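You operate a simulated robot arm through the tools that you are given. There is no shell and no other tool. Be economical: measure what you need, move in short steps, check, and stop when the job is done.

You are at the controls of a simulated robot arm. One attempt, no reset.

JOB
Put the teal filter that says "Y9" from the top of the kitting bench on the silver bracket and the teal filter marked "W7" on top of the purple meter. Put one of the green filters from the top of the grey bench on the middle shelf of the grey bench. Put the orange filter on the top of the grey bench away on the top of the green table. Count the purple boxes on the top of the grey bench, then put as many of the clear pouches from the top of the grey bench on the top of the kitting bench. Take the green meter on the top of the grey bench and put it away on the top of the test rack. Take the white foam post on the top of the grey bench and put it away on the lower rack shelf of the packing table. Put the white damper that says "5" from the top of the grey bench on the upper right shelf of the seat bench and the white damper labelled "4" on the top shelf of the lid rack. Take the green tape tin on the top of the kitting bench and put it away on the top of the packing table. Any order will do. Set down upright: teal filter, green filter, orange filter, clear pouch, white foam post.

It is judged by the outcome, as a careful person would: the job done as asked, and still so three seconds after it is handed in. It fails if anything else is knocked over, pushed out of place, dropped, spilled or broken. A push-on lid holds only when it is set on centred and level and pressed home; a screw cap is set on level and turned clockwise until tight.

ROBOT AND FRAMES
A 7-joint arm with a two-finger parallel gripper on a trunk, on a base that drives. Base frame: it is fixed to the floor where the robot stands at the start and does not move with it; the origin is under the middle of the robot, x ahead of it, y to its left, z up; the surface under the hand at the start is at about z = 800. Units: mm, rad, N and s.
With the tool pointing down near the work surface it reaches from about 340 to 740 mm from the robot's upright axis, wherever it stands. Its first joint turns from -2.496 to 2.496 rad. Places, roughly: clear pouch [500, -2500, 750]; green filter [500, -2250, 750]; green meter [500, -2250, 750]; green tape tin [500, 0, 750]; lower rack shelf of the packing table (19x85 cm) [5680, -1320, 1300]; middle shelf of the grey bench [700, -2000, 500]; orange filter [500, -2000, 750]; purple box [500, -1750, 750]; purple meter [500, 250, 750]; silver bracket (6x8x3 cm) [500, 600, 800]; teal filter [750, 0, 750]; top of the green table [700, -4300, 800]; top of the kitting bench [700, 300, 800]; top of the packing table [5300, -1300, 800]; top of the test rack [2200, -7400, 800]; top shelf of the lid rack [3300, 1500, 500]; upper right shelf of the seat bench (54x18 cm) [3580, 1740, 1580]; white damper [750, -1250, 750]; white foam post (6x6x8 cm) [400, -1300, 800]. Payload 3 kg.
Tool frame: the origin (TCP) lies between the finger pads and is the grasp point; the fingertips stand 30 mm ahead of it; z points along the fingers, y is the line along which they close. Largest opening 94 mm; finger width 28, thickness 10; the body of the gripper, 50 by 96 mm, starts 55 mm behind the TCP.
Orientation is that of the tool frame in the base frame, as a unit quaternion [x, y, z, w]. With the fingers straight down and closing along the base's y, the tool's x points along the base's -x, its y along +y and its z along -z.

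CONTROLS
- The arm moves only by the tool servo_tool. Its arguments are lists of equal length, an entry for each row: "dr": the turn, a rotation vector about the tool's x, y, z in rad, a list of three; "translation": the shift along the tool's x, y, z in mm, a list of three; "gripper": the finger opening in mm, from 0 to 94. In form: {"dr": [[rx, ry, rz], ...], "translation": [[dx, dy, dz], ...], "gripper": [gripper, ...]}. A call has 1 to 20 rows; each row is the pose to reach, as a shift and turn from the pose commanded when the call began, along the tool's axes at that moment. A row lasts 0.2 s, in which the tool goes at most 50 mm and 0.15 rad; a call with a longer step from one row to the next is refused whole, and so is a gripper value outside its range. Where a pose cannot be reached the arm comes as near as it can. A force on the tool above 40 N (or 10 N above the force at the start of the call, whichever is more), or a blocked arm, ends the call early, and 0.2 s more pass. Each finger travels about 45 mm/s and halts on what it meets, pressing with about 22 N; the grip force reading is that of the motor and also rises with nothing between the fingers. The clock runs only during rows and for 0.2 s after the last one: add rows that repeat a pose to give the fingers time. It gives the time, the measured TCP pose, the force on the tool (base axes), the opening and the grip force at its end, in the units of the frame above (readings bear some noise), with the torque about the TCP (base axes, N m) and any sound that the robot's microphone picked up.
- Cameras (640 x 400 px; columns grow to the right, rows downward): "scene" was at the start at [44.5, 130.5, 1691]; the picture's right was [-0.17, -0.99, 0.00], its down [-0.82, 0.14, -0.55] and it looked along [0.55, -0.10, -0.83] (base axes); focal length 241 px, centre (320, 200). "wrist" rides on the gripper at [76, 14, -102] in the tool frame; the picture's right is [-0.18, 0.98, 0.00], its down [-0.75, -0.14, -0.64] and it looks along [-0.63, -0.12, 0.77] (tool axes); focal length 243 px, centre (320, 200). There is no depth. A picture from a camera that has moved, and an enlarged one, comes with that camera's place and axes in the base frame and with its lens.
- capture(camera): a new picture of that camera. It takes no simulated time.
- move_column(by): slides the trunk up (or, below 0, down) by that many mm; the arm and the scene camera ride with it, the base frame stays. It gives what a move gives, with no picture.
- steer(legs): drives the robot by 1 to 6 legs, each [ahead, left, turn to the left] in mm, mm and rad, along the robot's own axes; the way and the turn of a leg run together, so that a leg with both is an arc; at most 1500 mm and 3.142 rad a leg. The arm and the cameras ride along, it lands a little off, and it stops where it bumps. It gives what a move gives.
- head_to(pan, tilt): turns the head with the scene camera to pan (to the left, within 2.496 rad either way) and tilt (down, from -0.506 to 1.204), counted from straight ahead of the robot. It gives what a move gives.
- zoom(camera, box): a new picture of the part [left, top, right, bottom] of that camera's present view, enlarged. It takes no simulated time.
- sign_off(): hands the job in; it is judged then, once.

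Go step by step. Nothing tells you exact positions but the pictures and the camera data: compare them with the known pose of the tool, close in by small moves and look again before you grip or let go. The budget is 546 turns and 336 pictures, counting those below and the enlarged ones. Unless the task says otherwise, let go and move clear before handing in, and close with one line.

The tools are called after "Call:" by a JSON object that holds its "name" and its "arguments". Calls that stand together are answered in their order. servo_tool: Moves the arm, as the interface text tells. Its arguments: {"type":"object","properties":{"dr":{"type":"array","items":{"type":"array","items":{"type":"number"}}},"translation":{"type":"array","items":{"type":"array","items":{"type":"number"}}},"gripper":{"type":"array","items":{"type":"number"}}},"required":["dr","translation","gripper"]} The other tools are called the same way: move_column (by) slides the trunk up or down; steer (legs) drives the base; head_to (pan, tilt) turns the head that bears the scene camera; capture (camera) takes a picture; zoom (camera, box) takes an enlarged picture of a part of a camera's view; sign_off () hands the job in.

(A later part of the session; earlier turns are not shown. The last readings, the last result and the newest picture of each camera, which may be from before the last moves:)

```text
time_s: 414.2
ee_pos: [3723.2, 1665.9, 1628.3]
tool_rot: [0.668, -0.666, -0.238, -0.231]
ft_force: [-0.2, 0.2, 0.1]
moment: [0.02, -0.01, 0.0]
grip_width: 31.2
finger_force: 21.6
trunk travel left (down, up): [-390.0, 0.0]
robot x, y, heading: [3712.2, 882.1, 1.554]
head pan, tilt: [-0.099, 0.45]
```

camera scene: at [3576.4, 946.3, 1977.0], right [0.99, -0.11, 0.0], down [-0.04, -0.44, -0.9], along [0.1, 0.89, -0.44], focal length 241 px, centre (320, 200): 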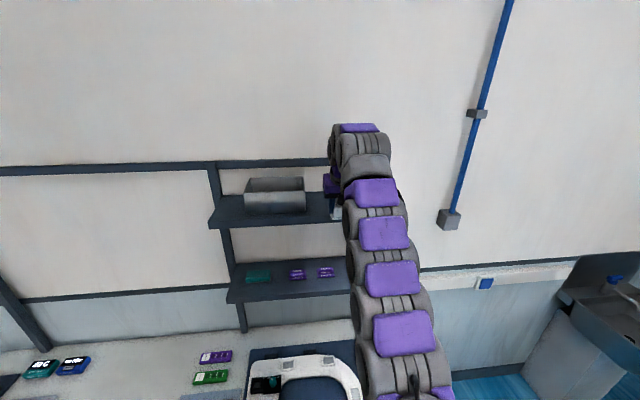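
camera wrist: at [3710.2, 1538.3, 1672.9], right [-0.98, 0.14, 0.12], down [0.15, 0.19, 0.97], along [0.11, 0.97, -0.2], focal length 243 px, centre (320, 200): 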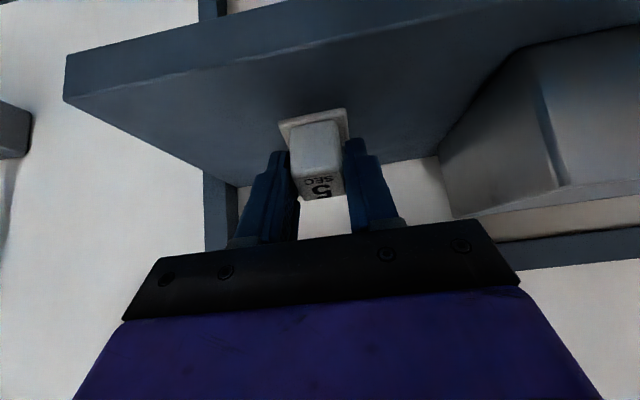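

Call:
{"name": "servo_tool", "arguments": {"dr": [[0, 0, 0], [0, 0, 0], [0, 0, 0]], "translation": [[1.3, 0, 1.6], [2.5, 0, 3.1], [3.8, 0, 4.7]], "gripper": [10, 10, 10]}}

Call:
{"name": "capture", "arguments": {"camera": "wrist"}}

```text
time_s: 415.0
ee_pos: [3723.5, 1666.5, 1625.0]
tool_rot: [0.668, -0.664, -0.241, -0.233]
ft_force: [-0.3, 5.4, 14.3]
moment: [0.29, 0.03, 0.01]
grip_width: 31.4
finger_force: 21.6
trunk travel left (down, up): [-390.0, 0.0]
robot x, y, heading: [3710.3, 880.0, 1.55]
head pan, tilt: [-0.099, 0.45]
```

```text
215 pictures are left
camera wrist: at [3710.0, 1541.3, 1655.3], right [-0.98, 0.14, 0.12], down [0.15, 0.18, 0.97], along [0.11, 0.97, -0.2], focal length 243 px, centre (320, 200)
```

wrist: 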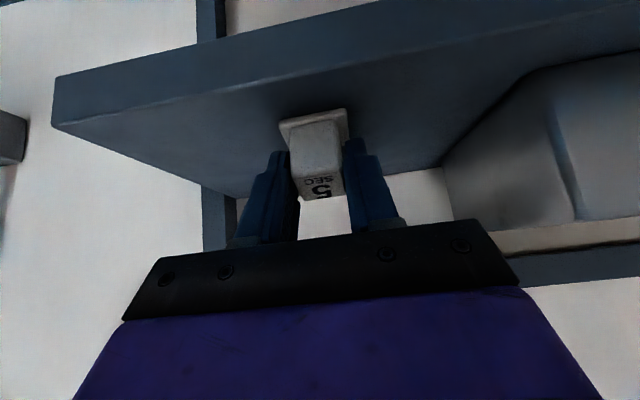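

Contact. I'll press 4 mm more so the plate turns flat, checking force.

Call:
{"name": "servo_tool", "arguments": {"dr": [[0, 0, 0], [0, 0, 0], [0, 0, 0]], "translation": [[0.9, 0, 1.1], [1.9, 0, 2.3], [2.5, 0, 3.1]], "gripper": [10, 10, 10]}}

Call:
{"name": "zoom", "arguments": {"camera": "wrist", "box": [220, 80, 420, 220]}}

```text
time_s: 415.8
ee_pos: [3721.7, 1661.7, 1618.9]
tool_rot: [0.668, -0.665, -0.239, -0.232]
ft_force: [2.6, -1.1, 17.5]
moment: [0.03, -0.08, -0.01]
grip_width: 31.9
finger_force: 21.9
trunk travel left (down, up): [-390.0, 0.0]
robot x, y, heading: [3711.3, 884.4, 1.551]
head pan, tilt: [-0.099, 0.45]
```

```text
2.86 times, centred on (320, 150) of wrist
camera zoom: at [3709.6, 1538.1, 1650.1], right [-0.98, 0.14, 0.12], down [0.15, 0.18, 0.97], along [0.11, 0.97, -0.2], focal length 693 px, centre (320, 343)
```

zoom: 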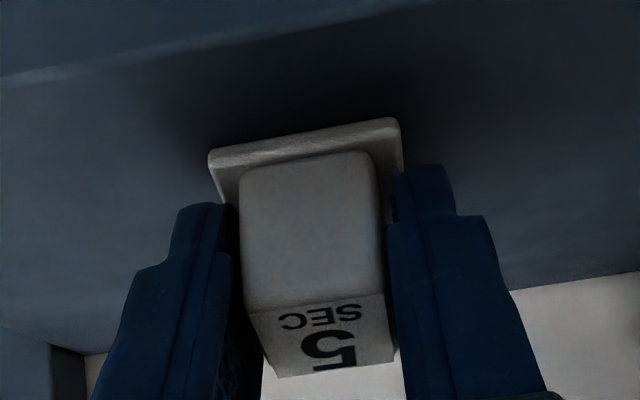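

It has settled flat. Releasing and withdrawing along the tool axis.

Call:
{"name": "servo_tool", "arguments": {"dr": [[0, 0, 0], [0, 0, 0], [0, 0, 0], [0, 0, 0]], "translation": [[0, 0, -1], [0, 0, -1], [0, 0, -1], [0, 0, -1]], "gripper": [36, 48, 60, 60]}}

Call:
{"name": "servo_tool", "arguments": {"dr": [[0, 0, 0], [0, 0, 0], [0, 0, 0], [0, 0, 0]], "translation": [[0, 0, -30], [0, 0, -70], [0, 0, -110], [0, 0, -150]], "gripper": [60, 60, 60, 60]}}

Call:
{"name": "capture", "arguments": {"camera": "wrist"}}

```text
time_s: 416.8
ee_pos: [3722.4, 1664.7, 1618.2]
tool_rot: [0.668, -0.666, -0.238, -0.231]
ft_force: [-2.3, -0.7, 4.1]
moment: [-0.01, -0.08, 0.02]
grip_width: 59.1
finger_force: 0.0
trunk travel left (down, up): [-390.0, 0.0]
robot x, y, heading: [3710.2, 882.4, 1.553]
head pan, tilt: [-0.099, 0.45]
```

```text
time_s: 417.8
ee_pos: [3723.3, 1566.3, 1737.4]
tool_rot: [0.668, -0.665, -0.239, -0.232]
ft_force: [0.2, 0.0, -0.2]
moment: [0.04, 0.02, -0.02]
grip_width: 60.1
finger_force: 0.1
trunk travel left (down, up): [-390.0, 0.0]
robot x, y, heading: [3712.1, 883.4, 1.558]
head pan, tilt: [-0.099, 0.45]
```

```text
213 pictures are left
camera wrist: at [3711.7, 1441.3, 1767.9], right [-0.98, 0.14, 0.12], down [0.15, 0.18, 0.97], along [0.11, 0.97, -0.2], focal length 243 px, centre (320, 200)
```

wrist: 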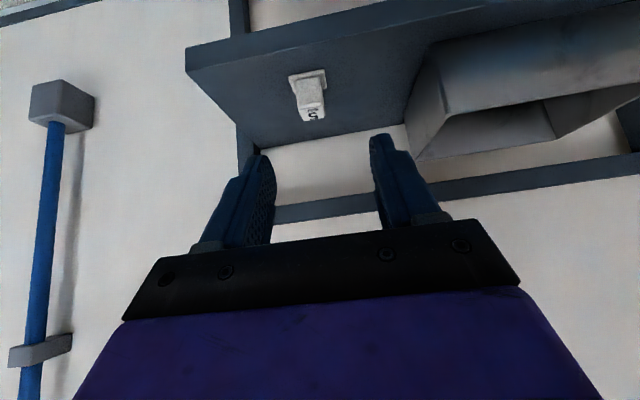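

Damper 5 stands on the upper right shelf. I'll back off, lower the trunk and look at the lid rack before leaving.

Call:
{"name": "steer", "arguments": {"legs": [[-600, 0, 0.015]]}}

Call:
{"name": "move_column", "arguments": {"by": -240}}

Call:
{"name": "head_to", "arguments": {"pan": 0.3, "tilt": 0.7}}

Call:
{"name": "capture", "arguments": {"camera": "scene"}}

```text
time_s: 421.1
ee_pos: [3715.6, 978.5, 1733.0]
tool_rot: [0.672, -0.661, -0.241, -0.23]
ft_force: [-0.2, 0.3, 0.5]
moment: [0.0, 0.01, 0.06]
grip_width: 60.0
finger_force: 0.0
trunk travel left (down, up): [-390.0, 0.0]
robot x, y, heading: [3705.4, 294.1, 1.564]
head pan, tilt: [-0.099, 0.45]
```

```text
time_s: 423.6
ee_pos: [3712.4, 974.5, 1493.9]
tool_rot: [0.672, -0.661, -0.241, -0.232]
ft_force: [0.0, 0.3, -0.3]
moment: [0.01, 0.02, 0.0]
grip_width: 59.6
finger_force: 0.1
trunk travel left (down, up): [-150.0, 240.0]
robot x, y, heading: [3705.7, 290.5, 1.566]
head pan, tilt: [-0.099, 0.45]
```

```text
time_s: 424.5
ee_pos: [3712.1, 976.2, 1494.6]
tool_rot: [0.672, -0.661, -0.24, -0.231]
ft_force: [0.2, -0.3, -0.5]
moment: [0.0, -0.01, 0.03]
grip_width: 60.0
finger_force: 0.0
trunk travel left (down, up): [-150.0, 240.0]
robot x, y, heading: [3703.7, 293.3, 1.569]
head pan, tilt: [0.3, 0.7]
```

```text
212 pictures are left
camera scene: at [3540.1, 349.1, 1713.1], right [0.96, 0.29, 0.0], down [0.19, -0.62, -0.76], along [-0.22, 0.73, -0.65], focal length 241 px, centre (320, 200)
```

scene: 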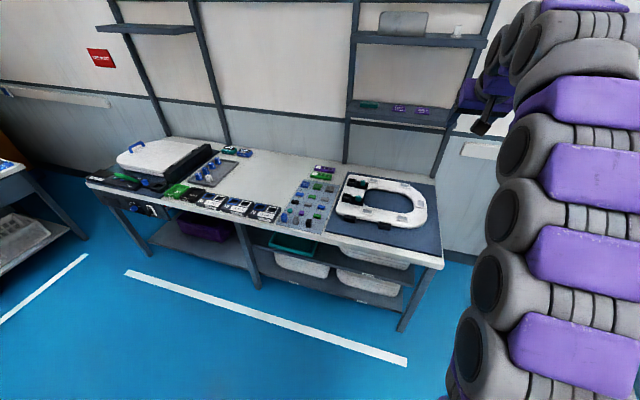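

Call:
{"name": "zoom", "arguments": {"camera": "scene", "box": [220, 200, 460, 330]}}

```text
2.67 times, centred on (340, 265) of scene
camera zoom: at [3540.1, 349.1, 1713.1], right [0.96, 0.29, 0.0], down [0.19, -0.62, -0.76], along [-0.22, 0.73, -0.65], focal length 643 px, centre (267, 27)
```

zoom: 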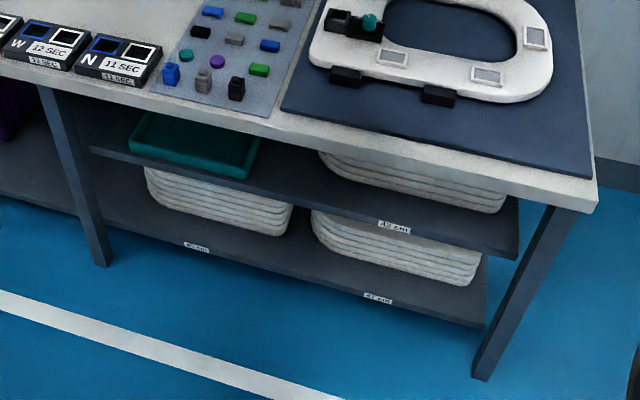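

The lid rack's top shelf has a free spot between the teal tray and the lids, around (3320, 1235). Now fetch damper 4: lower the arm and drive back to the grey bench.

Call:
{"name": "servo_tool", "arguments": {"dr": [[0, 0, 0], [0, 0, 0], [0, 0, 0], [0, 0, 0], [0, 0, 0], [0, 0, 0], [0, 0, 0], [0, 0, 0], [0, 0, 0]], "translation": [[41, 0, 16], [82, 0, 32], [123, 0, 48], [164, 0, 64], [205, 0, 80], [246, 0, 96], [287, 0, 112], [328, 0, 128], [369, 0, 144]], "gripper": [60, 60, 60, 60, 60, 60, 60, 60, 60]}}

Call:
{"name": "steer", "arguments": {"legs": [[0, 1500, 0], [0, 390, 0], [0, 0, 1.571], [0, 1500, 0], [400, 20, 0]]}}

Call:
{"name": "head_to", "arguments": {"pan": 0.1, "tilt": 0.8}}

Call:
{"name": "capture", "arguments": {"camera": "scene"}}

Call:
{"name": "capture", "arguments": {"camera": "wrist"}}

```text
time_s: 426.5
ee_pos: [3713.5, 776.2, 1150.9]
tool_rot: [0.673, -0.661, -0.241, -0.23]
ft_force: [0.1, 0.1, -0.3]
moment: [0.01, -0.02, 0.03]
grip_width: 60.0
finger_force: 0.1
trunk travel left (down, up): [-150.0, 240.0]
robot x, y, heading: [3705.9, 294.2, 1.567]
head pan, tilt: [0.3, 0.7]
```

```text
time_s: 448.9
ee_pos: [990.8, -1289.0, 1150.8]
tool_rot: [0.942, 0.031, -0.333, 0.015]
ft_force: [-0.4, -0.6, -0.8]
moment: [-0.02, 0.01, 0.03]
grip_width: 60.3
finger_force: 0.0
trunk travel left (down, up): [-150.0, 240.0]
robot x, y, heading: [1474.9, -1275.8, -3.096]
head pan, tilt: [0.3, 0.7]
```

```text
time_s: 449.6
ee_pos: [990.1, -1290.3, 1150.7]
tool_rot: [0.942, 0.031, -0.334, 0.016]
ft_force: [-0.6, -0.2, -0.9]
moment: [-0.02, 0.0, -0.01]
grip_width: 60.0
finger_force: 0.1
trunk travel left (down, up): [-150.0, 240.0]
robot x, y, heading: [1481.4, -1272.5, -3.1]
head pan, tilt: [0.099, 0.799]
```

```text
210 pictures are left
camera scene: at [1429.3, -1423.3, 1704.9], right [-0.14, 0.99, 0.0], down [0.71, 0.1, -0.7], along [-0.69, -0.1, -0.72], focal length 241 px, centre (320, 200)
```

scene: 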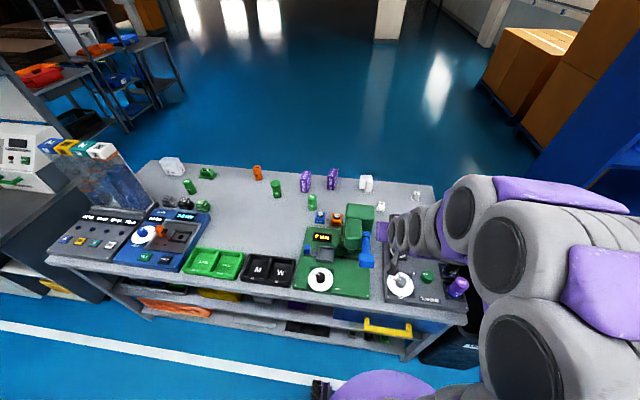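

```text
209 pictures are left
camera wrist: at [1116.5, -1295.4, 1181.6], right [-0.08, -0.99, 0.12], down [-0.19, 0.14, 0.97], along [-0.98, 0.05, -0.2], focal length 243 px, centre (320, 200)
```

wrist: 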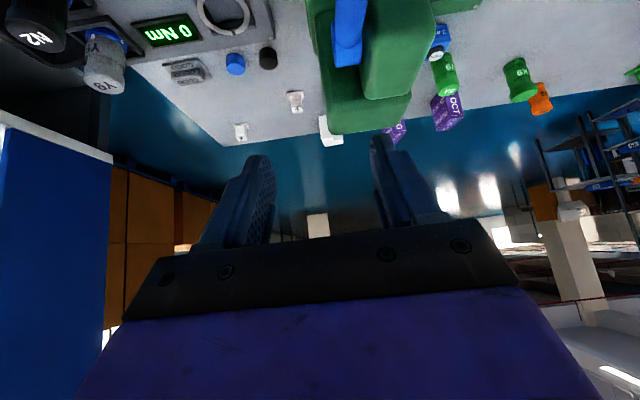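

Damper 4 sits between the green vise and the torque fixture, at about (555, −1234). I'll line the base up with it and lower the trunk for reach.

Call:
{"name": "steer", "arguments": {"legs": [[95, -40, -0.042]]}}

Call:
{"name": "servo_tool", "arguments": {"dr": [[0, 0, 0], [0, 0, 0], [0, 0, 0], [0, 0, 0], [0, 0, 0], [0, 0, 0], [0, 0, 0], [0, 0, 0]], "translation": [[-31, 0, 25], [-62, 0, 50], [-93, 0, 75], [-124, 0, 100], [-155, 0, 125], [-186, 0, 150], [-200, 0, 162], [-200, 0, 162]], "gripper": [60, 60, 60, 60, 60, 60, 60, 60]}}

Call:
{"name": "capture", "arguments": {"camera": "wrist"}}

Call:
{"name": "capture", "arguments": {"camera": "scene"}}

```text
time_s: 450.8
ee_pos: [894.0, -1249.1, 1151.0]
tool_rot: [0.943, 0.014, -0.333, 0.003]
ft_force: [0.5, -1.6, -0.2]
moment: [0.07, 0.0, -0.04]
grip_width: 60.4
finger_force: 0.0
trunk travel left (down, up): [-150.0, 240.0]
robot x, y, heading: [1379.5, -1242.3, -3.139]
head pan, tilt: [0.099, 0.799]
```

```text
time_s: 452.6
ee_pos: [636.7, -1240.5, 1151.5]
tool_rot: [0.942, 0.011, -0.335, 0.009]
ft_force: [0.1, 0.0, 0.3]
moment: [0.0, -0.02, 0.01]
grip_width: 59.7
finger_force: 0.0
trunk travel left (down, up): [-150.0, 240.0]
robot x, y, heading: [1378.9, -1241.1, -3.138]
head pan, tilt: [0.099, 0.799]
```

```text
208 pictures are left
camera wrist: at [761.3, -1251.5, 1182.2], right [-0.12, -0.99, 0.13], down [-0.18, 0.15, 0.97], along [-0.98, 0.09, -0.2], focal length 243 px, centre (320, 200)
```

wrist: 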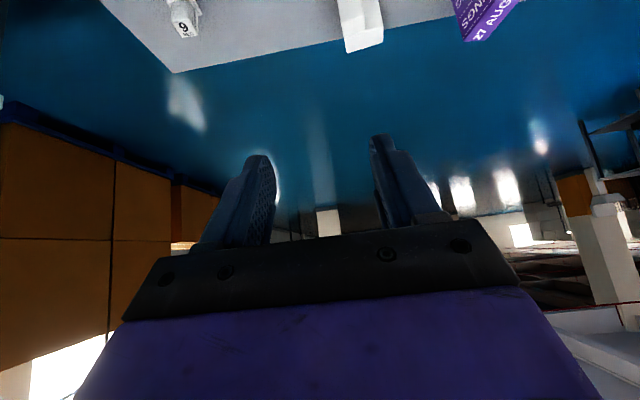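

```text
207 pictures are left
camera scene: at [1324.0, -1391.6, 1704.5], right [-0.1, 0.99, 0.0], down [0.71, 0.08, -0.7], along [-0.69, -0.07, -0.72], focal length 241 px, centre (320, 200)
```

scene: 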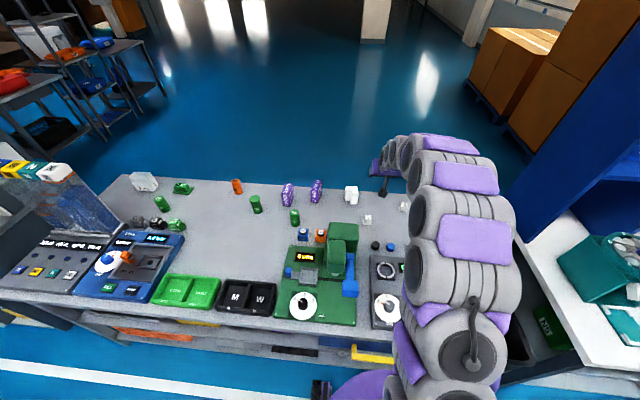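

Call:
{"name": "zoom", "arguments": {"camera": "scene", "box": [320, 170, 420, 250]}}

Call:
{"name": "move_column", "arguments": {"by": -130}}

Call:
{"name": "capture", "arguments": {"camera": "wrist"}}

```text
5.00 times, centred on (370, 210) of scene
camera zoom: at [1324.0, -1391.6, 1704.5], right [-0.1, 0.99, 0.0], down [0.71, 0.08, -0.7], along [-0.69, -0.07, -0.72], focal length 1205 px, centre (70, 150)
```

zoom: 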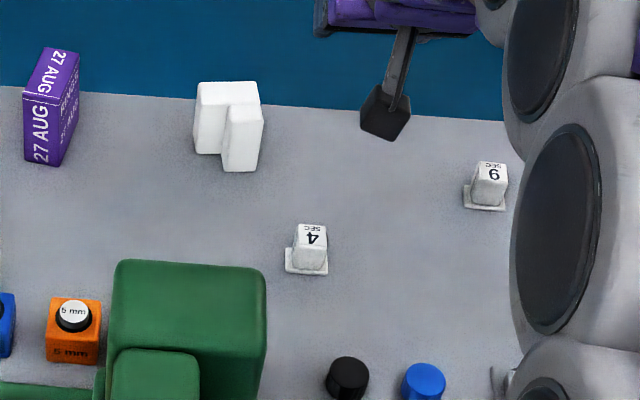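

```text
time_s: 454.1
ee_pos: [636.8, -1242.0, 1021.3]
tool_rot: [0.943, 0.011, -0.333, 0.008]
ft_force: [0.9, -0.2, -0.9]
moment: [-0.02, 0.01, -0.01]
grip_width: 60.1
finger_force: 0.0
trunk travel left (down, up): [-20.0, 370.0]
robot x, y, heading: [1376.5, -1239.3, -3.14]
head pan, tilt: [0.099, 0.799]
```

```text
205 pictures are left
camera wrist: at [761.6, -1253.4, 1052.0], right [-0.12, -0.99, 0.12], down [-0.19, 0.14, 0.97], along [-0.98, 0.09, -0.2], focal length 243 px, centre (320, 200)
```

wrist: 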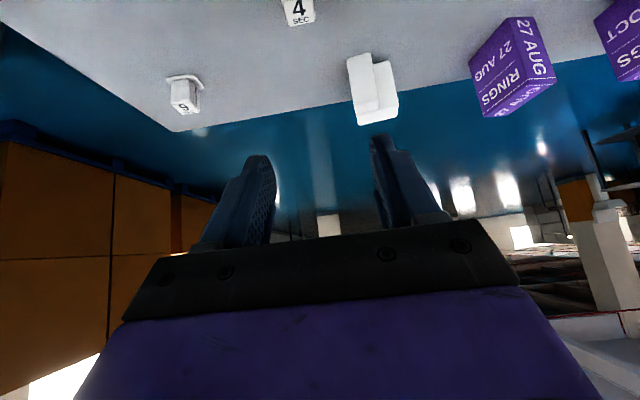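

Call:
{"name": "servo_tool", "arguments": {"dr": [[0, 0, 0], [0, 0, 0], [0, 0, 0], [0, 0, 0]], "translation": [[-20, 0, 25], [0, 0, 60], [20, 0, 95], [36, 0, 127]], "gripper": [58, 56, 56, 56]}}

Call:
{"name": "capture", "arguments": {"camera": "wrist"}}

Call:
{"name": "capture", "arguments": {"camera": "scene"}}

```text
time_s: 455.1
ee_pos: [583.6, -1244.4, 900.7]
tool_rot: [0.943, 0.011, -0.333, 0.008]
ft_force: [0.0, -0.3, 0.3]
moment: [-0.01, 0.02, 0.02]
grip_width: 55.8
finger_force: 0.0
trunk travel left (down, up): [-20.0, 370.0]
robot x, y, heading: [1376.7, -1238.0, -3.138]
head pan, tilt: [0.099, 0.799]
```

```text
204 pictures are left
camera wrist: at [708.8, -1256.0, 931.0], right [-0.12, -0.99, 0.12], down [-0.19, 0.14, 0.97], along [-0.98, 0.09, -0.2], focal length 243 px, centre (320, 200)
```

wrist: 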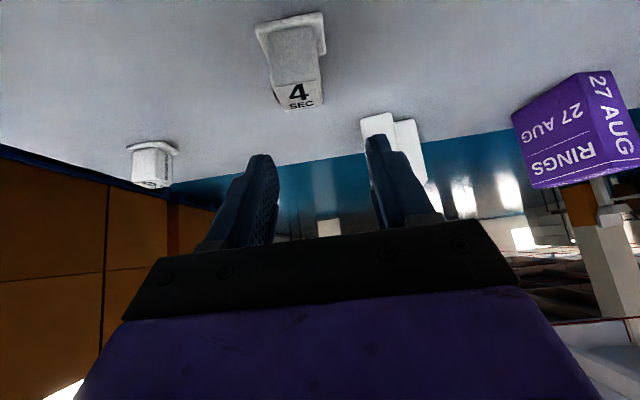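

```text
203 pictures are left
camera scene: at [1322.6, -1387.8, 1574.7], right [-0.1, 0.99, 0.0], down [0.72, 0.07, -0.69], along [-0.69, -0.07, -0.72], focal length 241 px, centre (320, 200)
```

scene: 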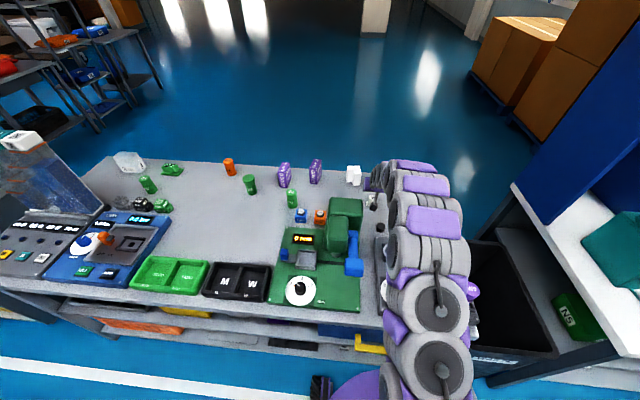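

Call:
{"name": "servo_tool", "arguments": {"dr": [[0, 0, 0], [0, 0, 0], [0, 0, 0]], "translation": [[8, -5, 12], [22, -6, 32], [30, -6, 44]], "gripper": [56, 56, 56]}}

Call:
{"name": "capture", "arguments": {"camera": "wrist"}}

```text
time_s: 455.9
ee_pos: [581.3, -1239.9, 844.9]
tool_rot: [0.943, 0.013, -0.333, 0.009]
ft_force: [-0.8, 0.6, -0.1]
moment: [-0.01, -0.04, -0.05]
grip_width: 55.9
finger_force: 0.0
trunk travel left (down, up): [-20.0, 370.0]
robot x, y, heading: [1382.0, -1239.1, -3.138]
head pan, tilt: [0.099, 0.799]
```

```text
202 pictures are left
camera wrist: at [706.4, -1250.3, 875.9], right [-0.12, -0.99, 0.12], down [-0.19, 0.14, 0.97], along [-0.98, 0.09, -0.2], focal length 243 px, centre (320, 200)
```

wrist: 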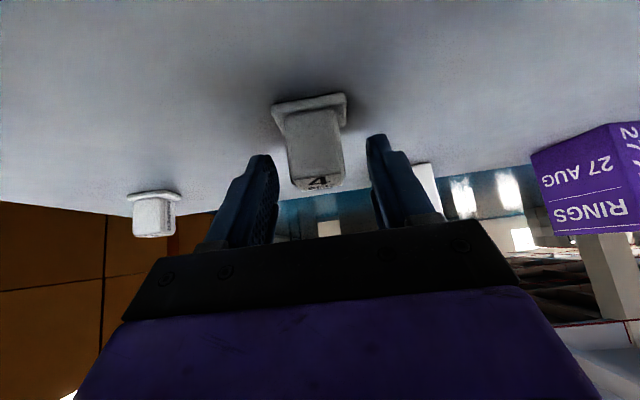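

Between the fingers. Closing and lifting straight up.

Call:
{"name": "servo_tool", "arguments": {"dr": [[0, 0, 0], [0, 0, 0], [0, 0, 0], [0, 0, 0]], "translation": [[0, 0, 0], [0, 0, 0], [0, 0, 0], [0, 0, 0]], "gripper": [40, 20, 10, 10]}}

Call:
{"name": "servo_tool", "arguments": {"dr": [[0, 0, 0], [0, 0, 0], [0, 0, 0], [0, 0, 0], [0, 0, 0], [0, 0, 0]], "translation": [[-28, 0, -35], [-56, 0, -70], [-84, 0, -105], [-112, 0, -140], [-110, 0, -170], [-105, 0, -205]], "gripper": [10, 10, 10, 10, 10, 10]}}

Call:
{"name": "capture", "arguments": {"camera": "wrist"}}

```text
time_s: 456.9
ee_pos: [581.1, -1239.1, 845.7]
tool_rot: [0.942, 0.011, -0.334, 0.008]
ft_force: [-1.5, -1.2, 0.0]
moment: [0.0, 0.02, 0.03]
grip_width: 31.4
finger_force: 22.1
trunk travel left (down, up): [-20.0, 370.0]
robot x, y, heading: [1376.9, -1240.3, -3.136]
head pan, tilt: [0.099, 0.799]
```

```text
time_s: 458.3
ee_pos: [628.5, -1235.7, 1072.9]
tool_rot: [0.943, 0.011, -0.334, 0.009]
ft_force: [0.5, -0.7, -1.5]
moment: [-0.01, -0.01, -0.01]
grip_width: 31.4
finger_force: 22.3
trunk travel left (down, up): [-20.0, 370.0]
robot x, y, heading: [1379.0, -1238.3, -3.141]
head pan, tilt: [0.099, 0.799]
```

```text
201 pictures are left
camera wrist: at [753.0, -1246.1, 1103.7], right [-0.12, -0.99, 0.12], down [-0.19, 0.14, 0.97], along [-0.98, 0.09, -0.2], focal length 243 px, centre (320, 200)
```

wrist: 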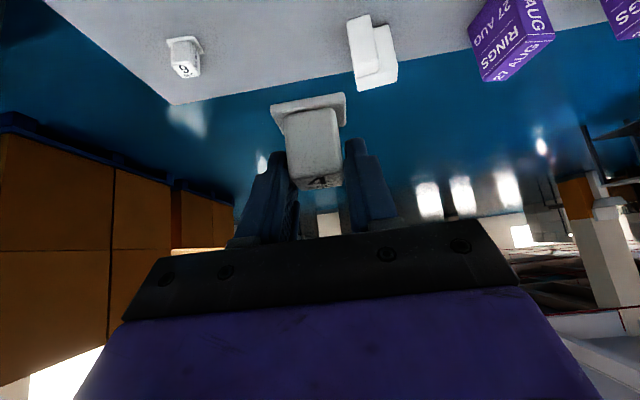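

Damper 4 is held. Raising, retracting and driving to the lid rack.

Call:
{"name": "move_column", "arguments": {"by": 130}}

Call:
{"name": "servo_tool", "arguments": {"dr": [[0, 0, 0], [0, 0, 0], [0, 0, 0], [0, 0, 0], [0, 0, 0], [0, 0, 0], [0, 0, 0]], "translation": [[28, 0, -23], [56, 0, -46], [84, 0, -69], [112, 0, -92], [140, 0, -115], [168, 0, -138], [194, 0, -157]], "gripper": [10, 10, 10, 10, 10, 10, 10]}}

Call:
{"name": "steer", "arguments": {"legs": [[-430, 0, 0], [0, -1500, 0], [0, -40, 0], [0, 0, -1.571], [0, -1500, 0]]}}

Call:
{"name": "head_to", "arguments": {"pan": 0.2, "tilt": 0.8}}

Call:
{"name": "capture", "arguments": {"camera": "scene"}}

```text
time_s: 459.9
ee_pos: [627.6, -1235.2, 1202.3]
tool_rot: [0.942, 0.011, -0.334, 0.008]
ft_force: [-0.9, 0.1, -0.5]
moment: [0.02, -0.01, 0.04]
grip_width: 31.4
finger_force: 22.0
trunk travel left (down, up): [-150.0, 240.0]
robot x, y, heading: [1380.6, -1242.0, -3.142]
head pan, tilt: [0.099, 0.799]
```

```text
time_s: 461.5
ee_pos: [878.7, -1227.6, 1202.8]
tool_rot: [0.942, 0.012, -0.335, 0.008]
ft_force: [-0.1, -1.8, -1.2]
moment: [-0.03, 0.03, 0.0]
grip_width: 31.5
finger_force: 21.8
trunk travel left (down, up): [-150.0, 240.0]
robot x, y, heading: [1379.4, -1242.4, -3.139]
head pan, tilt: [0.099, 0.799]
```

```text
time_s: 482.6
ee_pos: [3334.1, 815.6, 1202.3]
tool_rot: [0.675, -0.658, -0.24, -0.231]
ft_force: [-0.2, 0.2, -0.6]
moment: [0.0, -0.05, 0.01]
grip_width: 31.4
finger_force: 21.9
trunk travel left (down, up): [-150.0, 240.0]
robot x, y, heading: [3330.0, 312.7, 1.574]
head pan, tilt: [0.099, 0.799]
```

```text
time_s: 483.3
ee_pos: [3336.2, 815.0, 1202.3]
tool_rot: [0.675, -0.658, -0.241, -0.231]
ft_force: [-0.2, -0.3, -0.4]
moment: [0.02, -0.04, -0.03]
grip_width: 31.5
finger_force: 22.1
trunk travel left (down, up): [-150.0, 240.0]
robot x, y, heading: [3325.2, 315.9, 1.581]
head pan, tilt: [0.201, 0.799]
```

```text
200 pictures are left
camera scene: at [3163.7, 366.7, 1704.3], right [0.98, 0.2, 0.0], down [0.15, -0.7, -0.7], along [-0.14, 0.68, -0.72], focal length 241 px, centre (320, 200)
```

scene: 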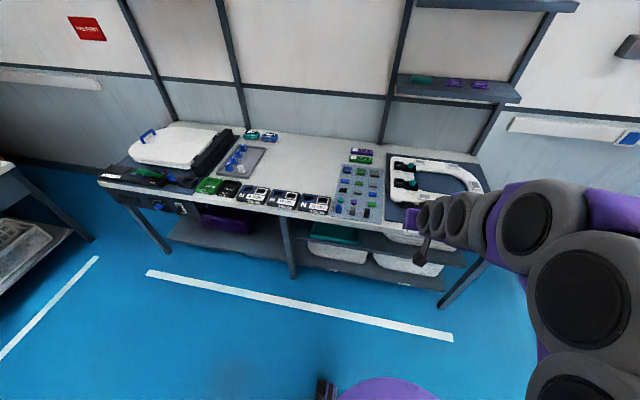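

I'll lower the trunk and the hand in front of the bench to just above shelf height, then check the view before driving in.

Call:
{"name": "move_column", "arguments": {"by": -150}}

Call:
{"name": "servo_tool", "arguments": {"dr": [[0, 0, 0], [0, 0, 0], [0, 0, 0], [0, 0, 0], [0, 0, 0], [0, 0, 0], [0, 0, 0], [0, 0, 0], [0, 0, 0], [0, 0, 0]], "translation": [[20, 0, 43], [40, 0, 86], [60, 0, 129], [80, 0, 172], [100, 0, 215], [120, 0, 258], [140, 0, 301], [160, 0, 344], [180, 0, 387], [198, 0, 428]], "gripper": [10, 10, 10, 10, 10, 10, 10, 10, 10, 10]}}

Call:
{"name": "capture", "arguments": {"camera": "wrist"}}

Call:
{"name": "capture", "arguments": {"camera": "scene"}}

```text
time_s: 485.1
ee_pos: [3341.6, 814.8, 1052.5]
tool_rot: [0.675, -0.657, -0.243, -0.229]
ft_force: [-0.8, -0.1, -0.4]
moment: [0.0, -0.04, -0.01]
grip_width: 31.4
finger_force: 21.9
trunk travel left (down, up): [0.0, 390.0]
robot x, y, heading: [3328.5, 316.9, 1.573]
head pan, tilt: [0.201, 0.799]
```

```text
time_s: 487.3
ee_pos: [3333.6, 931.9, 593.4]
tool_rot: [0.675, -0.658, -0.243, -0.23]
ft_force: [0.0, -0.4, -0.8]
moment: [-0.02, 0.0, 0.0]
grip_width: 31.5
finger_force: 22.1
trunk travel left (down, up): [0.0, 390.0]
robot x, y, heading: [3328.4, 315.6, 1.574]
head pan, tilt: [0.201, 0.799]
```

```text
199 pictures are left
camera wrist: at [3324.9, 807.9, 623.0], right [-0.99, 0.11, 0.13], down [0.15, 0.19, 0.97], along [0.09, 0.98, -0.2], focal length 243 px, centre (320, 200)
```

wrist: 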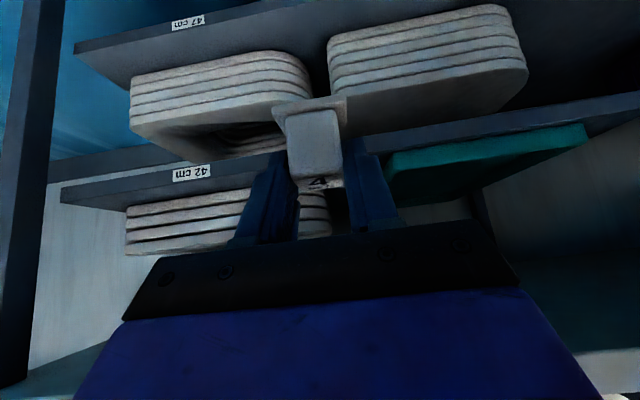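

```text
198 pictures are left
camera scene: at [3172.0, 369.3, 1554.8], right [0.98, 0.2, 0.0], down [0.15, -0.7, -0.69], along [-0.14, 0.68, -0.72], focal length 241 px, centre (320, 200)
```

scene: 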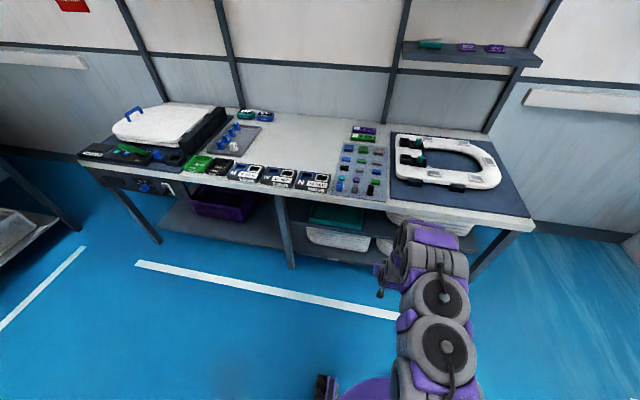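

The free gap is x≈3240–3360; I'll aim for (3300, 1215). Moving the base left 33 and ahead 200 first.

Call:
{"name": "steer", "arguments": {"legs": [[200, 33, -0.004]]}}

Call:
{"name": "servo_tool", "arguments": {"dr": [[0, 0, 0], [0, 0, 0], [0, 0, 0], [0, 0, 0], [0, 0, 0], [0, 0, 0], [0, 0, 0], [0, 0, 0], [0, 0, 0], [0, 0, 0]], "translation": [[0, 0, 0], [0, 0, 0], [0, 0, 0], [0, 0, 0], [0, 0, 0], [0, 0, 0], [0, 0, 0], [0, 0, 0], [0, 0, 0], [0, 0, 0]], "gripper": [10, 10, 10, 10, 10, 10, 10, 10, 10, 10]}}

Call:
{"name": "capture", "arguments": {"camera": "wrist"}}

Call:
{"name": "capture", "arguments": {"camera": "scene"}}

```text
time_s: 488.9
ee_pos: [3305.6, 1134.6, 593.5]
tool_rot: [0.674, -0.659, -0.242, -0.23]
ft_force: [-1.1, -0.5, -0.5]
moment: [0.0, -0.01, 0.0]
grip_width: 31.4
finger_force: 22.4
trunk travel left (down, up): [0.0, 390.0]
robot x, y, heading: [3295.5, 516.7, 1.566]
head pan, tilt: [0.201, 0.799]
```

```text
time_s: 491.1
ee_pos: [3305.1, 1132.4, 594.1]
tool_rot: [0.673, -0.659, -0.242, -0.23]
ft_force: [-0.5, 1.0, 0.4]
moment: [0.03, 0.03, -0.02]
grip_width: 31.4
finger_force: 22.2
trunk travel left (down, up): [0.0, 390.0]
robot x, y, heading: [3296.7, 516.5, 1.572]
head pan, tilt: [0.201, 0.799]
```

```text
197 pictures are left
camera wrist: at [3294.9, 1008.1, 624.7], right [-0.98, 0.12, 0.13], down [0.15, 0.18, 0.97], along [0.09, 0.98, -0.2], focal length 243 px, centre (320, 200)
```

wrist: 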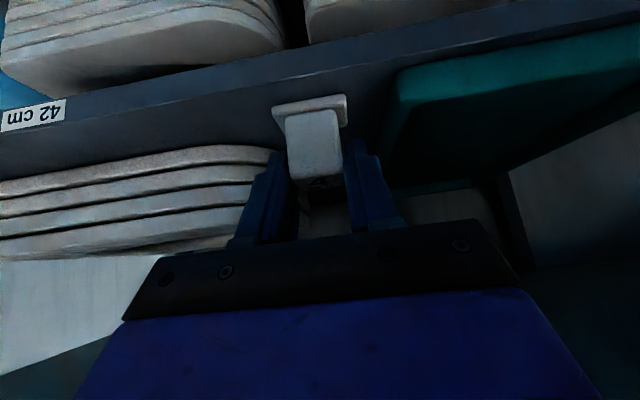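

```text
196 pictures are left
camera scene: at [3139.9, 571.1, 1554.8], right [0.98, 0.2, 0.0], down [0.14, -0.7, -0.7], along [-0.14, 0.68, -0.72], focal length 241 px, centre (320, 200)
```

scene: 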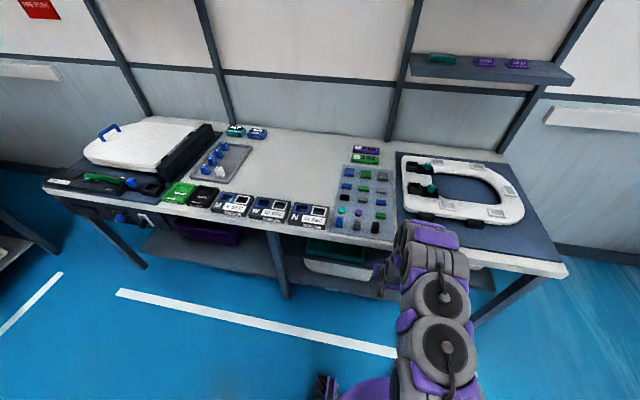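

Call:
{"name": "servo_tool", "arguments": {"dr": [[0, 0, 0], [0, 0, 0], [0, 0, 0], [0, 0, 0], [0, 0, 0]], "translation": [[-25, 0, 20], [-48, 0, 40], [-65, 0, 54], [-50, 0, 70], [-43, 0, 80]], "gripper": [10, 10, 10, 10, 10]}}

Call:
{"name": "capture", "arguments": {"camera": "wrist"}}

```text
time_s: 492.3
ee_pos: [3304.9, 1212.3, 554.6]
tool_rot: [0.673, -0.66, -0.243, -0.228]
ft_force: [-0.1, 0.3, -0.6]
moment: [0.0, -0.01, 0.0]
grip_width: 31.5
finger_force: 22.1
trunk travel left (down, up): [0.0, 390.0]
robot x, y, heading: [3292.2, 517.4, 1.57]
head pan, tilt: [0.201, 0.799]
```

```text
195 pictures are left
camera wrist: at [3295.0, 1088.3, 586.4], right [-0.98, 0.12, 0.13], down [0.15, 0.19, 0.97], along [0.09, 0.97, -0.2], focal length 243 px, centre (320, 200)
```

wrist: 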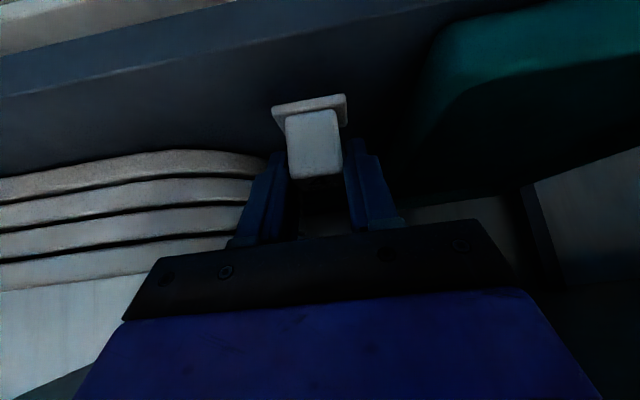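

Clear on all sides. Lowering in small steps to contact.

Call:
{"name": "servo_tool", "arguments": {"dr": [[0, 0, 0], [0, 0, 0], [0, 0, 0]], "translation": [[1.9, 0, 2.3], [3.8, 0, 4.7], [5, 0, 6.2]], "gripper": [10, 10, 10]}}

Call:
{"name": "servo_tool", "arguments": {"dr": [[0, 0, 0], [0, 0, 0]], "translation": [[1.3, 0, 1.6], [2.5, 0, 3.1]], "gripper": [10, 10]}}

```text
time_s: 493.1
ee_pos: [3305.0, 1216.0, 556.1]
tool_rot: [0.672, -0.659, -0.246, -0.233]
ft_force: [0.0, 0.1, -0.5]
moment: [-0.01, -0.01, -0.01]
grip_width: 31.3
finger_force: 22.2
trunk travel left (down, up): [0.0, 390.0]
robot x, y, heading: [3296.6, 514.5, 1.57]
head pan, tilt: [0.201, 0.799]
```

```text
time_s: 493.7
ee_pos: [3303.3, 1218.8, 550.8]
tool_rot: [0.673, -0.658, -0.245, -0.232]
ft_force: [0.2, 0.0, -0.2]
moment: [-0.01, 0.0, 0.04]
grip_width: 31.3
finger_force: 22.2
trunk travel left (down, up): [0.0, 390.0]
robot x, y, heading: [3295.7, 516.0, 1.573]
head pan, tilt: [0.201, 0.799]
```

Call:
{"name": "servo_tool", "arguments": {"dr": [[0, 0, 0], [0, 0, 0], [0, 0, 0]], "translation": [[1.3, 0, 1.6], [2.5, 0, 3.1], [2.5, 0, 3.1]], "gripper": [10, 10, 10]}}

Call:
{"name": "servo_tool", "arguments": {"dr": [[0, 0, 0], [0, 0, 0], [0, 0, 0]], "translation": [[1.3, 0, 1.6], [2.5, 0, 3.1], [2.5, 0, 3.1]], "gripper": [10, 10, 10]}}

```text
time_s: 494.5
ee_pos: [3302.2, 1218.6, 544.6]
tool_rot: [0.673, -0.66, -0.243, -0.231]
ft_force: [-0.2, -0.7, -0.7]
moment: [0.0, 0.03, -0.02]
grip_width: 31.2
finger_force: 21.9
trunk travel left (down, up): [0.0, 390.0]
robot x, y, heading: [3298.6, 516.5, 1.563]
head pan, tilt: [0.201, 0.799]
```

```text
time_s: 495.3
ee_pos: [3302.6, 1216.5, 539.4]
tool_rot: [0.674, -0.66, -0.242, -0.23]
ft_force: [0.0, -0.1, -0.2]
moment: [-0.04, -0.01, -0.01]
grip_width: 31.4
finger_force: 22.1
trunk travel left (down, up): [0.0, 390.0]
robot x, y, heading: [3299.6, 519.0, 1.567]
head pan, tilt: [0.201, 0.799]
```

Call:
{"name": "servo_tool", "arguments": {"dr": [[0, 0, 0], [0, 0, 0], [0, 0, 0]], "translation": [[1.3, 0, 1.6], [2.5, 0, 3.1], [2.5, 0, 3.1]], "gripper": [10, 10, 10]}}

Call:
{"name": "servo_tool", "arguments": {"dr": [[0, 0, 0], [0, 0, 0], [0, 0, 0]], "translation": [[1.3, 0, 1.6], [2.5, 0, 3.1], [2.5, 0, 3.1]], "gripper": [10, 10, 10]}}

Call:
{"name": "capture", "arguments": {"camera": "wrist"}}

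```text
time_s: 496.1
ee_pos: [3302.1, 1216.2, 536.3]
tool_rot: [0.672, -0.66, -0.243, -0.231]
ft_force: [0.1, -0.5, -1.2]
moment: [0.05, -0.01, 0.0]
grip_width: 31.2
finger_force: 21.8
trunk travel left (down, up): [0.0, 390.0]
robot x, y, heading: [3296.0, 517.3, 1.568]
head pan, tilt: [0.201, 0.799]
```

```text
time_s: 496.9
ee_pos: [3303.1, 1217.0, 532.0]
tool_rot: [0.673, -0.66, -0.242, -0.23]
ft_force: [-0.4, -0.9, -1.6]
moment: [-0.02, 0.01, -0.01]
grip_width: 31.5
finger_force: 22.2
trunk travel left (down, up): [0.0, 390.0]
robot x, y, heading: [3294.9, 512.5, 1.566]
head pan, tilt: [0.201, 0.799]
```

```text
194 pictures are left
camera wrist: at [3292.2, 1092.6, 561.8], right [-0.98, 0.12, 0.13], down [0.15, 0.18, 0.97], along [0.09, 0.98, -0.2], focal length 243 px, centre (320, 200)
```

wrist: 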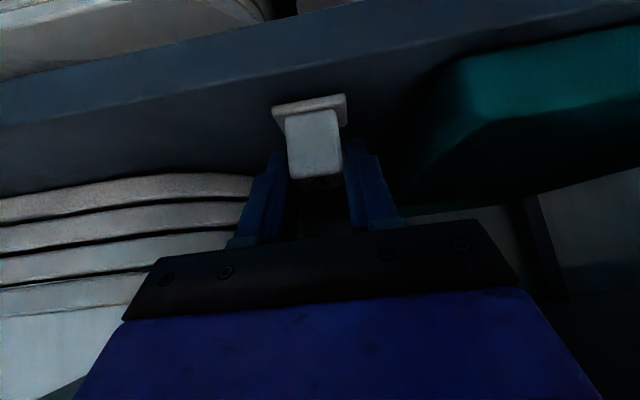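

Call:
{"name": "servo_tool", "arguments": {"dr": [[0, 0, 0], [0, 0, 0], [0, 0, 0], [0, 0, 0], [0, 0, 0]], "translation": [[1.3, 0, 1.6], [2.5, 0, 3.1], [3.8, 0, 4.7], [5, 0, 6.2], [5, 0, 6.2]], "gripper": [10, 10, 10, 10, 10]}}

Call:
{"name": "zoom", "arguments": {"camera": "wrist", "box": [180, 40, 480, 220]}}

```text
time_s: 498.1
ee_pos: [3302.1, 1217.3, 525.4]
tool_rot: [0.673, -0.658, -0.245, -0.231]
ft_force: [-1.6, -2.7, 16.3]
moment: [-0.15, -0.02, -0.01]
grip_width: 31.4
finger_force: 22.2
trunk travel left (down, up): [0.0, 390.0]
robot x, y, heading: [3299.3, 516.0, 1.569]
head pan, tilt: [0.201, 0.799]
```

```text
2.13 times, centred on (330, 130) of wrist
camera zoom: at [3291.6, 1093.2, 555.2], right [-0.98, 0.12, 0.13], down [0.15, 0.18, 0.97], along [0.09, 0.98, -0.19], focal length 518 px, centre (299, 349)
```

zoom: 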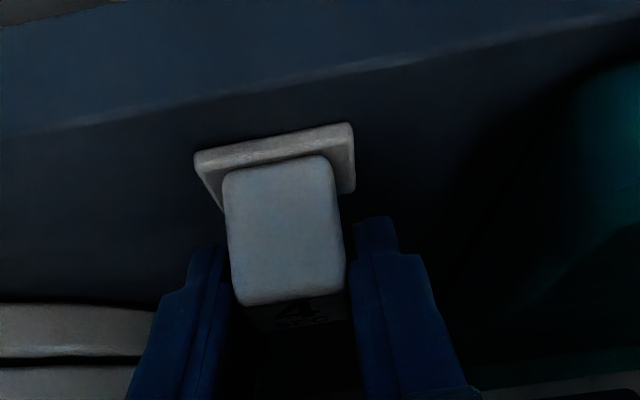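

Contact at z≈525 (shelf at about 480), and the plate is fully on the shelf. Releasing and withdrawing.

Call:
{"name": "servo_tool", "arguments": {"dr": [[0, 0, 0], [0, 0, 0], [0, 0, 0], [0, 0, 0]], "translation": [[0, 0, 0], [0, 0, 0], [0, 0, 0], [0, 0, 0]], "gripper": [36, 46, 56, 56]}}

Call:
{"name": "servo_tool", "arguments": {"dr": [[0, 0, 0], [0, 0, 0], [0, 0, 0], [0, 0, 0], [0, 0, 0]], "translation": [[-2, 0, -20], [0, 0, -45], [20, 0, -70], [50, 0, -95], [80, 0, -115]], "gripper": [56, 56, 56, 56, 56]}}

Call:
{"name": "capture", "arguments": {"camera": "wrist"}}

```text
time_s: 499.1
ee_pos: [3302.6, 1216.8, 523.7]
tool_rot: [0.673, -0.66, -0.242, -0.231]
ft_force: [-0.2, -0.7, 0.0]
moment: [0.0, 0.02, 0.01]
grip_width: 56.3
finger_force: 0.0
trunk travel left (down, up): [0.0, 390.0]
robot x, y, heading: [3296.9, 514.5, 1.568]
head pan, tilt: [0.201, 0.799]
```

```text
time_s: 500.3
ee_pos: [3304.5, 1085.4, 562.1]
tool_rot: [0.673, -0.659, -0.244, -0.231]
ft_force: [-1.5, 0.4, 0.6]
moment: [-0.05, -0.01, 0.01]
grip_width: 56.2
finger_force: 0.1
trunk travel left (down, up): [0.0, 390.0]
robot x, y, heading: [3296.4, 518.6, 1.568]
head pan, tilt: [0.201, 0.799]
```

```text
192 pictures are left
camera wrist: at [3295.0, 960.4, 592.2], right [-0.98, 0.12, 0.13], down [0.15, 0.18, 0.97], along [0.09, 0.98, -0.2], focal length 243 px, centre (320, 200)
```

wrist: 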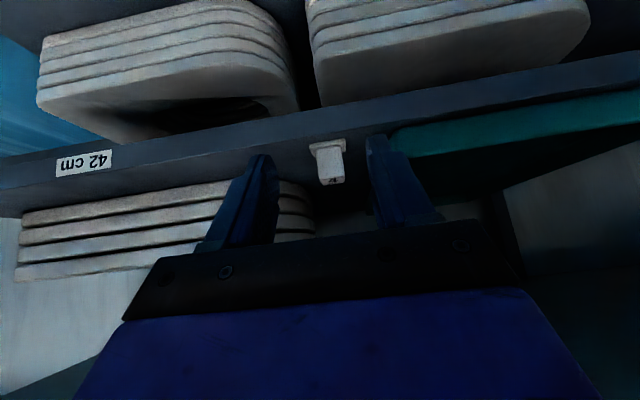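

Damper 4 stands on the lid rack's top shelf. Next the foam post: raise the arm and drive back to the grey bench, in line with the foam at y≈−1309.

Call:
{"name": "steer", "arguments": {"legs": [[-220, 0, 0]]}}

Call:
{"name": "move_column", "arguments": {"by": 150}}

Call:
{"name": "servo_tool", "arguments": {"dr": [[0, 0, 0], [0, 0, 0], [0, 0, 0], [0, 0, 0], [0, 0, 0], [0, 0, 0], [0, 0, 0], [0, 0, 0], [0, 0, 0], [0, 0, 0]], "translation": [[-23, 0, -42], [-46, 0, -84], [-69, 0, -126], [-92, 0, -168], [-115, 0, -210], [-138, 0, -252], [-161, 0, -294], [-184, 0, -336], [-207, 0, -378], [-225, 0, -410]], "gripper": [80, 80, 80, 80, 80, 80, 80, 80, 80, 80]}}

Call:
{"name": "steer", "arguments": {"legs": [[0, 1490, 0], [0, 0, 1.571], [0, 1500, 0], [0, 105, 0], [300, 0, 0]]}}

Call:
{"name": "capture", "arguments": {"camera": "wrist"}}

```text
time_s: 501.9
ee_pos: [3303.5, 868.8, 562.5]
tool_rot: [0.674, -0.659, -0.243, -0.231]
ft_force: [-0.6, -0.3, -0.1]
moment: [-0.05, 0.01, 0.0]
grip_width: 55.8
finger_force: 0.1
trunk travel left (down, up): [0.0, 390.0]
robot x, y, heading: [3296.7, 298.0, 1.576]
head pan, tilt: [0.201, 0.799]
```

```text
time_s: 503.7
ee_pos: [3303.1, 867.7, 711.0]
tool_rot: [0.674, -0.658, -0.243, -0.231]
ft_force: [-0.9, -0.2, 0.0]
moment: [-0.01, 0.03, 0.01]
grip_width: 56.2
finger_force: 0.0
trunk travel left (down, up): [-150.0, 240.0]
robot x, y, heading: [3297.6, 298.9, 1.575]
head pan, tilt: [0.201, 0.799]
```

```text
time_s: 505.9
ee_pos: [3309.7, 779.9, 1172.7]
tool_rot: [0.675, -0.657, -0.244, -0.23]
ft_force: [0.1, -0.3, 0.0]
moment: [0.0, -0.02, 0.01]
grip_width: 80.1
finger_force: 0.0
out of reach, approached as far as the arm can: row 6, 7, 8
trunk travel left (down, up): [-150.0, 240.0]
robot x, y, heading: [3301.3, 299.2, 1.573]
head pan, tilt: [0.201, 0.799]
```

```text
time_s: 526.6
ee_pos: [981.9, -1244.6, 1173.4]
tool_rot: [0.942, -0.005, -0.335, 0.019]
ft_force: [-0.6, 1.2, -0.3]
moment: [-0.11, -0.02, 0.1]
grip_width: 80.1
finger_force: 0.1
trunk travel left (down, up): [-150.0, 240.0]
robot x, y, heading: [1465.4, -1296.5, 3.124]
head pan, tilt: [0.201, 0.799]
```

```text
191 pictures are left
camera wrist: at [1106.7, -1256.7, 1202.1], right [-0.14, -0.98, 0.15], down [-0.18, 0.18, 0.97], along [-0.97, 0.11, -0.2], focal length 243 px, centre (320, 200)
```

wrist: 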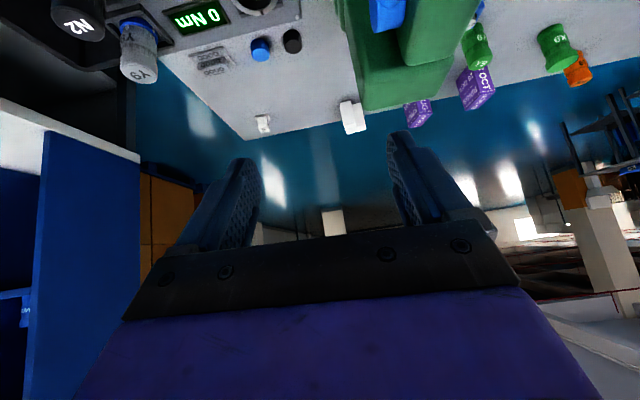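

Call:
{"name": "steer", "arguments": {"legs": [[108, -10, 0.017]]}}

Call:
{"name": "servo_tool", "arguments": {"dr": [[0, 0, 0], [0, 0, 0], [0, 0, 0], [0, 0, 0], [0, 0, 0], [0, 0, 0], [0, 0, 0], [0, 0, 0], [0, 0, 0]], "translation": [[-34, 0, 28], [-68, 0, 56], [-102, 0, 84], [-136, 0, 112], [-170, 0, 140], [-204, 0, 168], [-225, 0, 186], [-225, 0, 186], [-225, 0, 186]], "gripper": [84, 84, 84, 84, 84, 84, 84, 84, 84]}}

Call:
{"name": "capture", "arguments": {"camera": "wrist"}}

Call:
{"name": "zoom", "arguments": {"camera": "scene", "box": [320, 150, 480, 270]}}

```text
time_s: 527.7
ee_pos: [875.0, -1307.8, 1172.2]
tool_rot: [0.942, 0.015, -0.334, -0.003]
ft_force: [-0.6, -2.0, 0.3]
moment: [0.1, -0.02, -0.06]
grip_width: 79.9
finger_force: 0.1
trunk travel left (down, up): [-150.0, 240.0]
robot x, y, heading: [1356.6, -1294.1, -3.137]
head pan, tilt: [0.201, 0.799]
```

```text
time_s: 529.7
ee_pos: [583.0, -1271.4, 1171.2]
tool_rot: [0.942, 0.009, -0.336, 0.015]
ft_force: [0.1, 0.7, -0.3]
moment: [0.0, -0.02, -0.02]
grip_width: 84.0
finger_force: 0.0
trunk travel left (down, up): [-150.0, 240.0]
robot x, y, heading: [1357.4, -1285.9, -3.142]
head pan, tilt: [0.201, 0.799]
```

```text
190 pictures are left
camera wrist: at [707.3, -1281.7, 1201.6], right [-0.12, -0.98, 0.14], down [-0.18, 0.16, 0.97], along [-0.98, 0.09, -0.2], focal length 243 px, centre (320, 200)
```

wrist: 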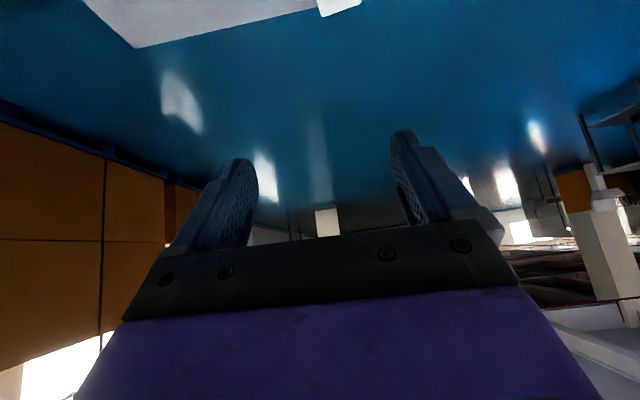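

```text
3.33 times, centred on (400, 210) of scene
camera zoom: at [1303.4, -1424.8, 1706.5], right [-0.2, 0.98, -0.01], down [0.7, 0.14, -0.7], along [-0.68, -0.15, -0.72], focal length 804 px, centre (53, 167)
```

zoom: 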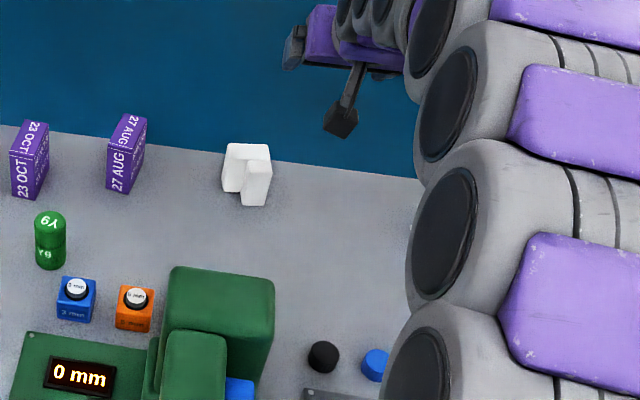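

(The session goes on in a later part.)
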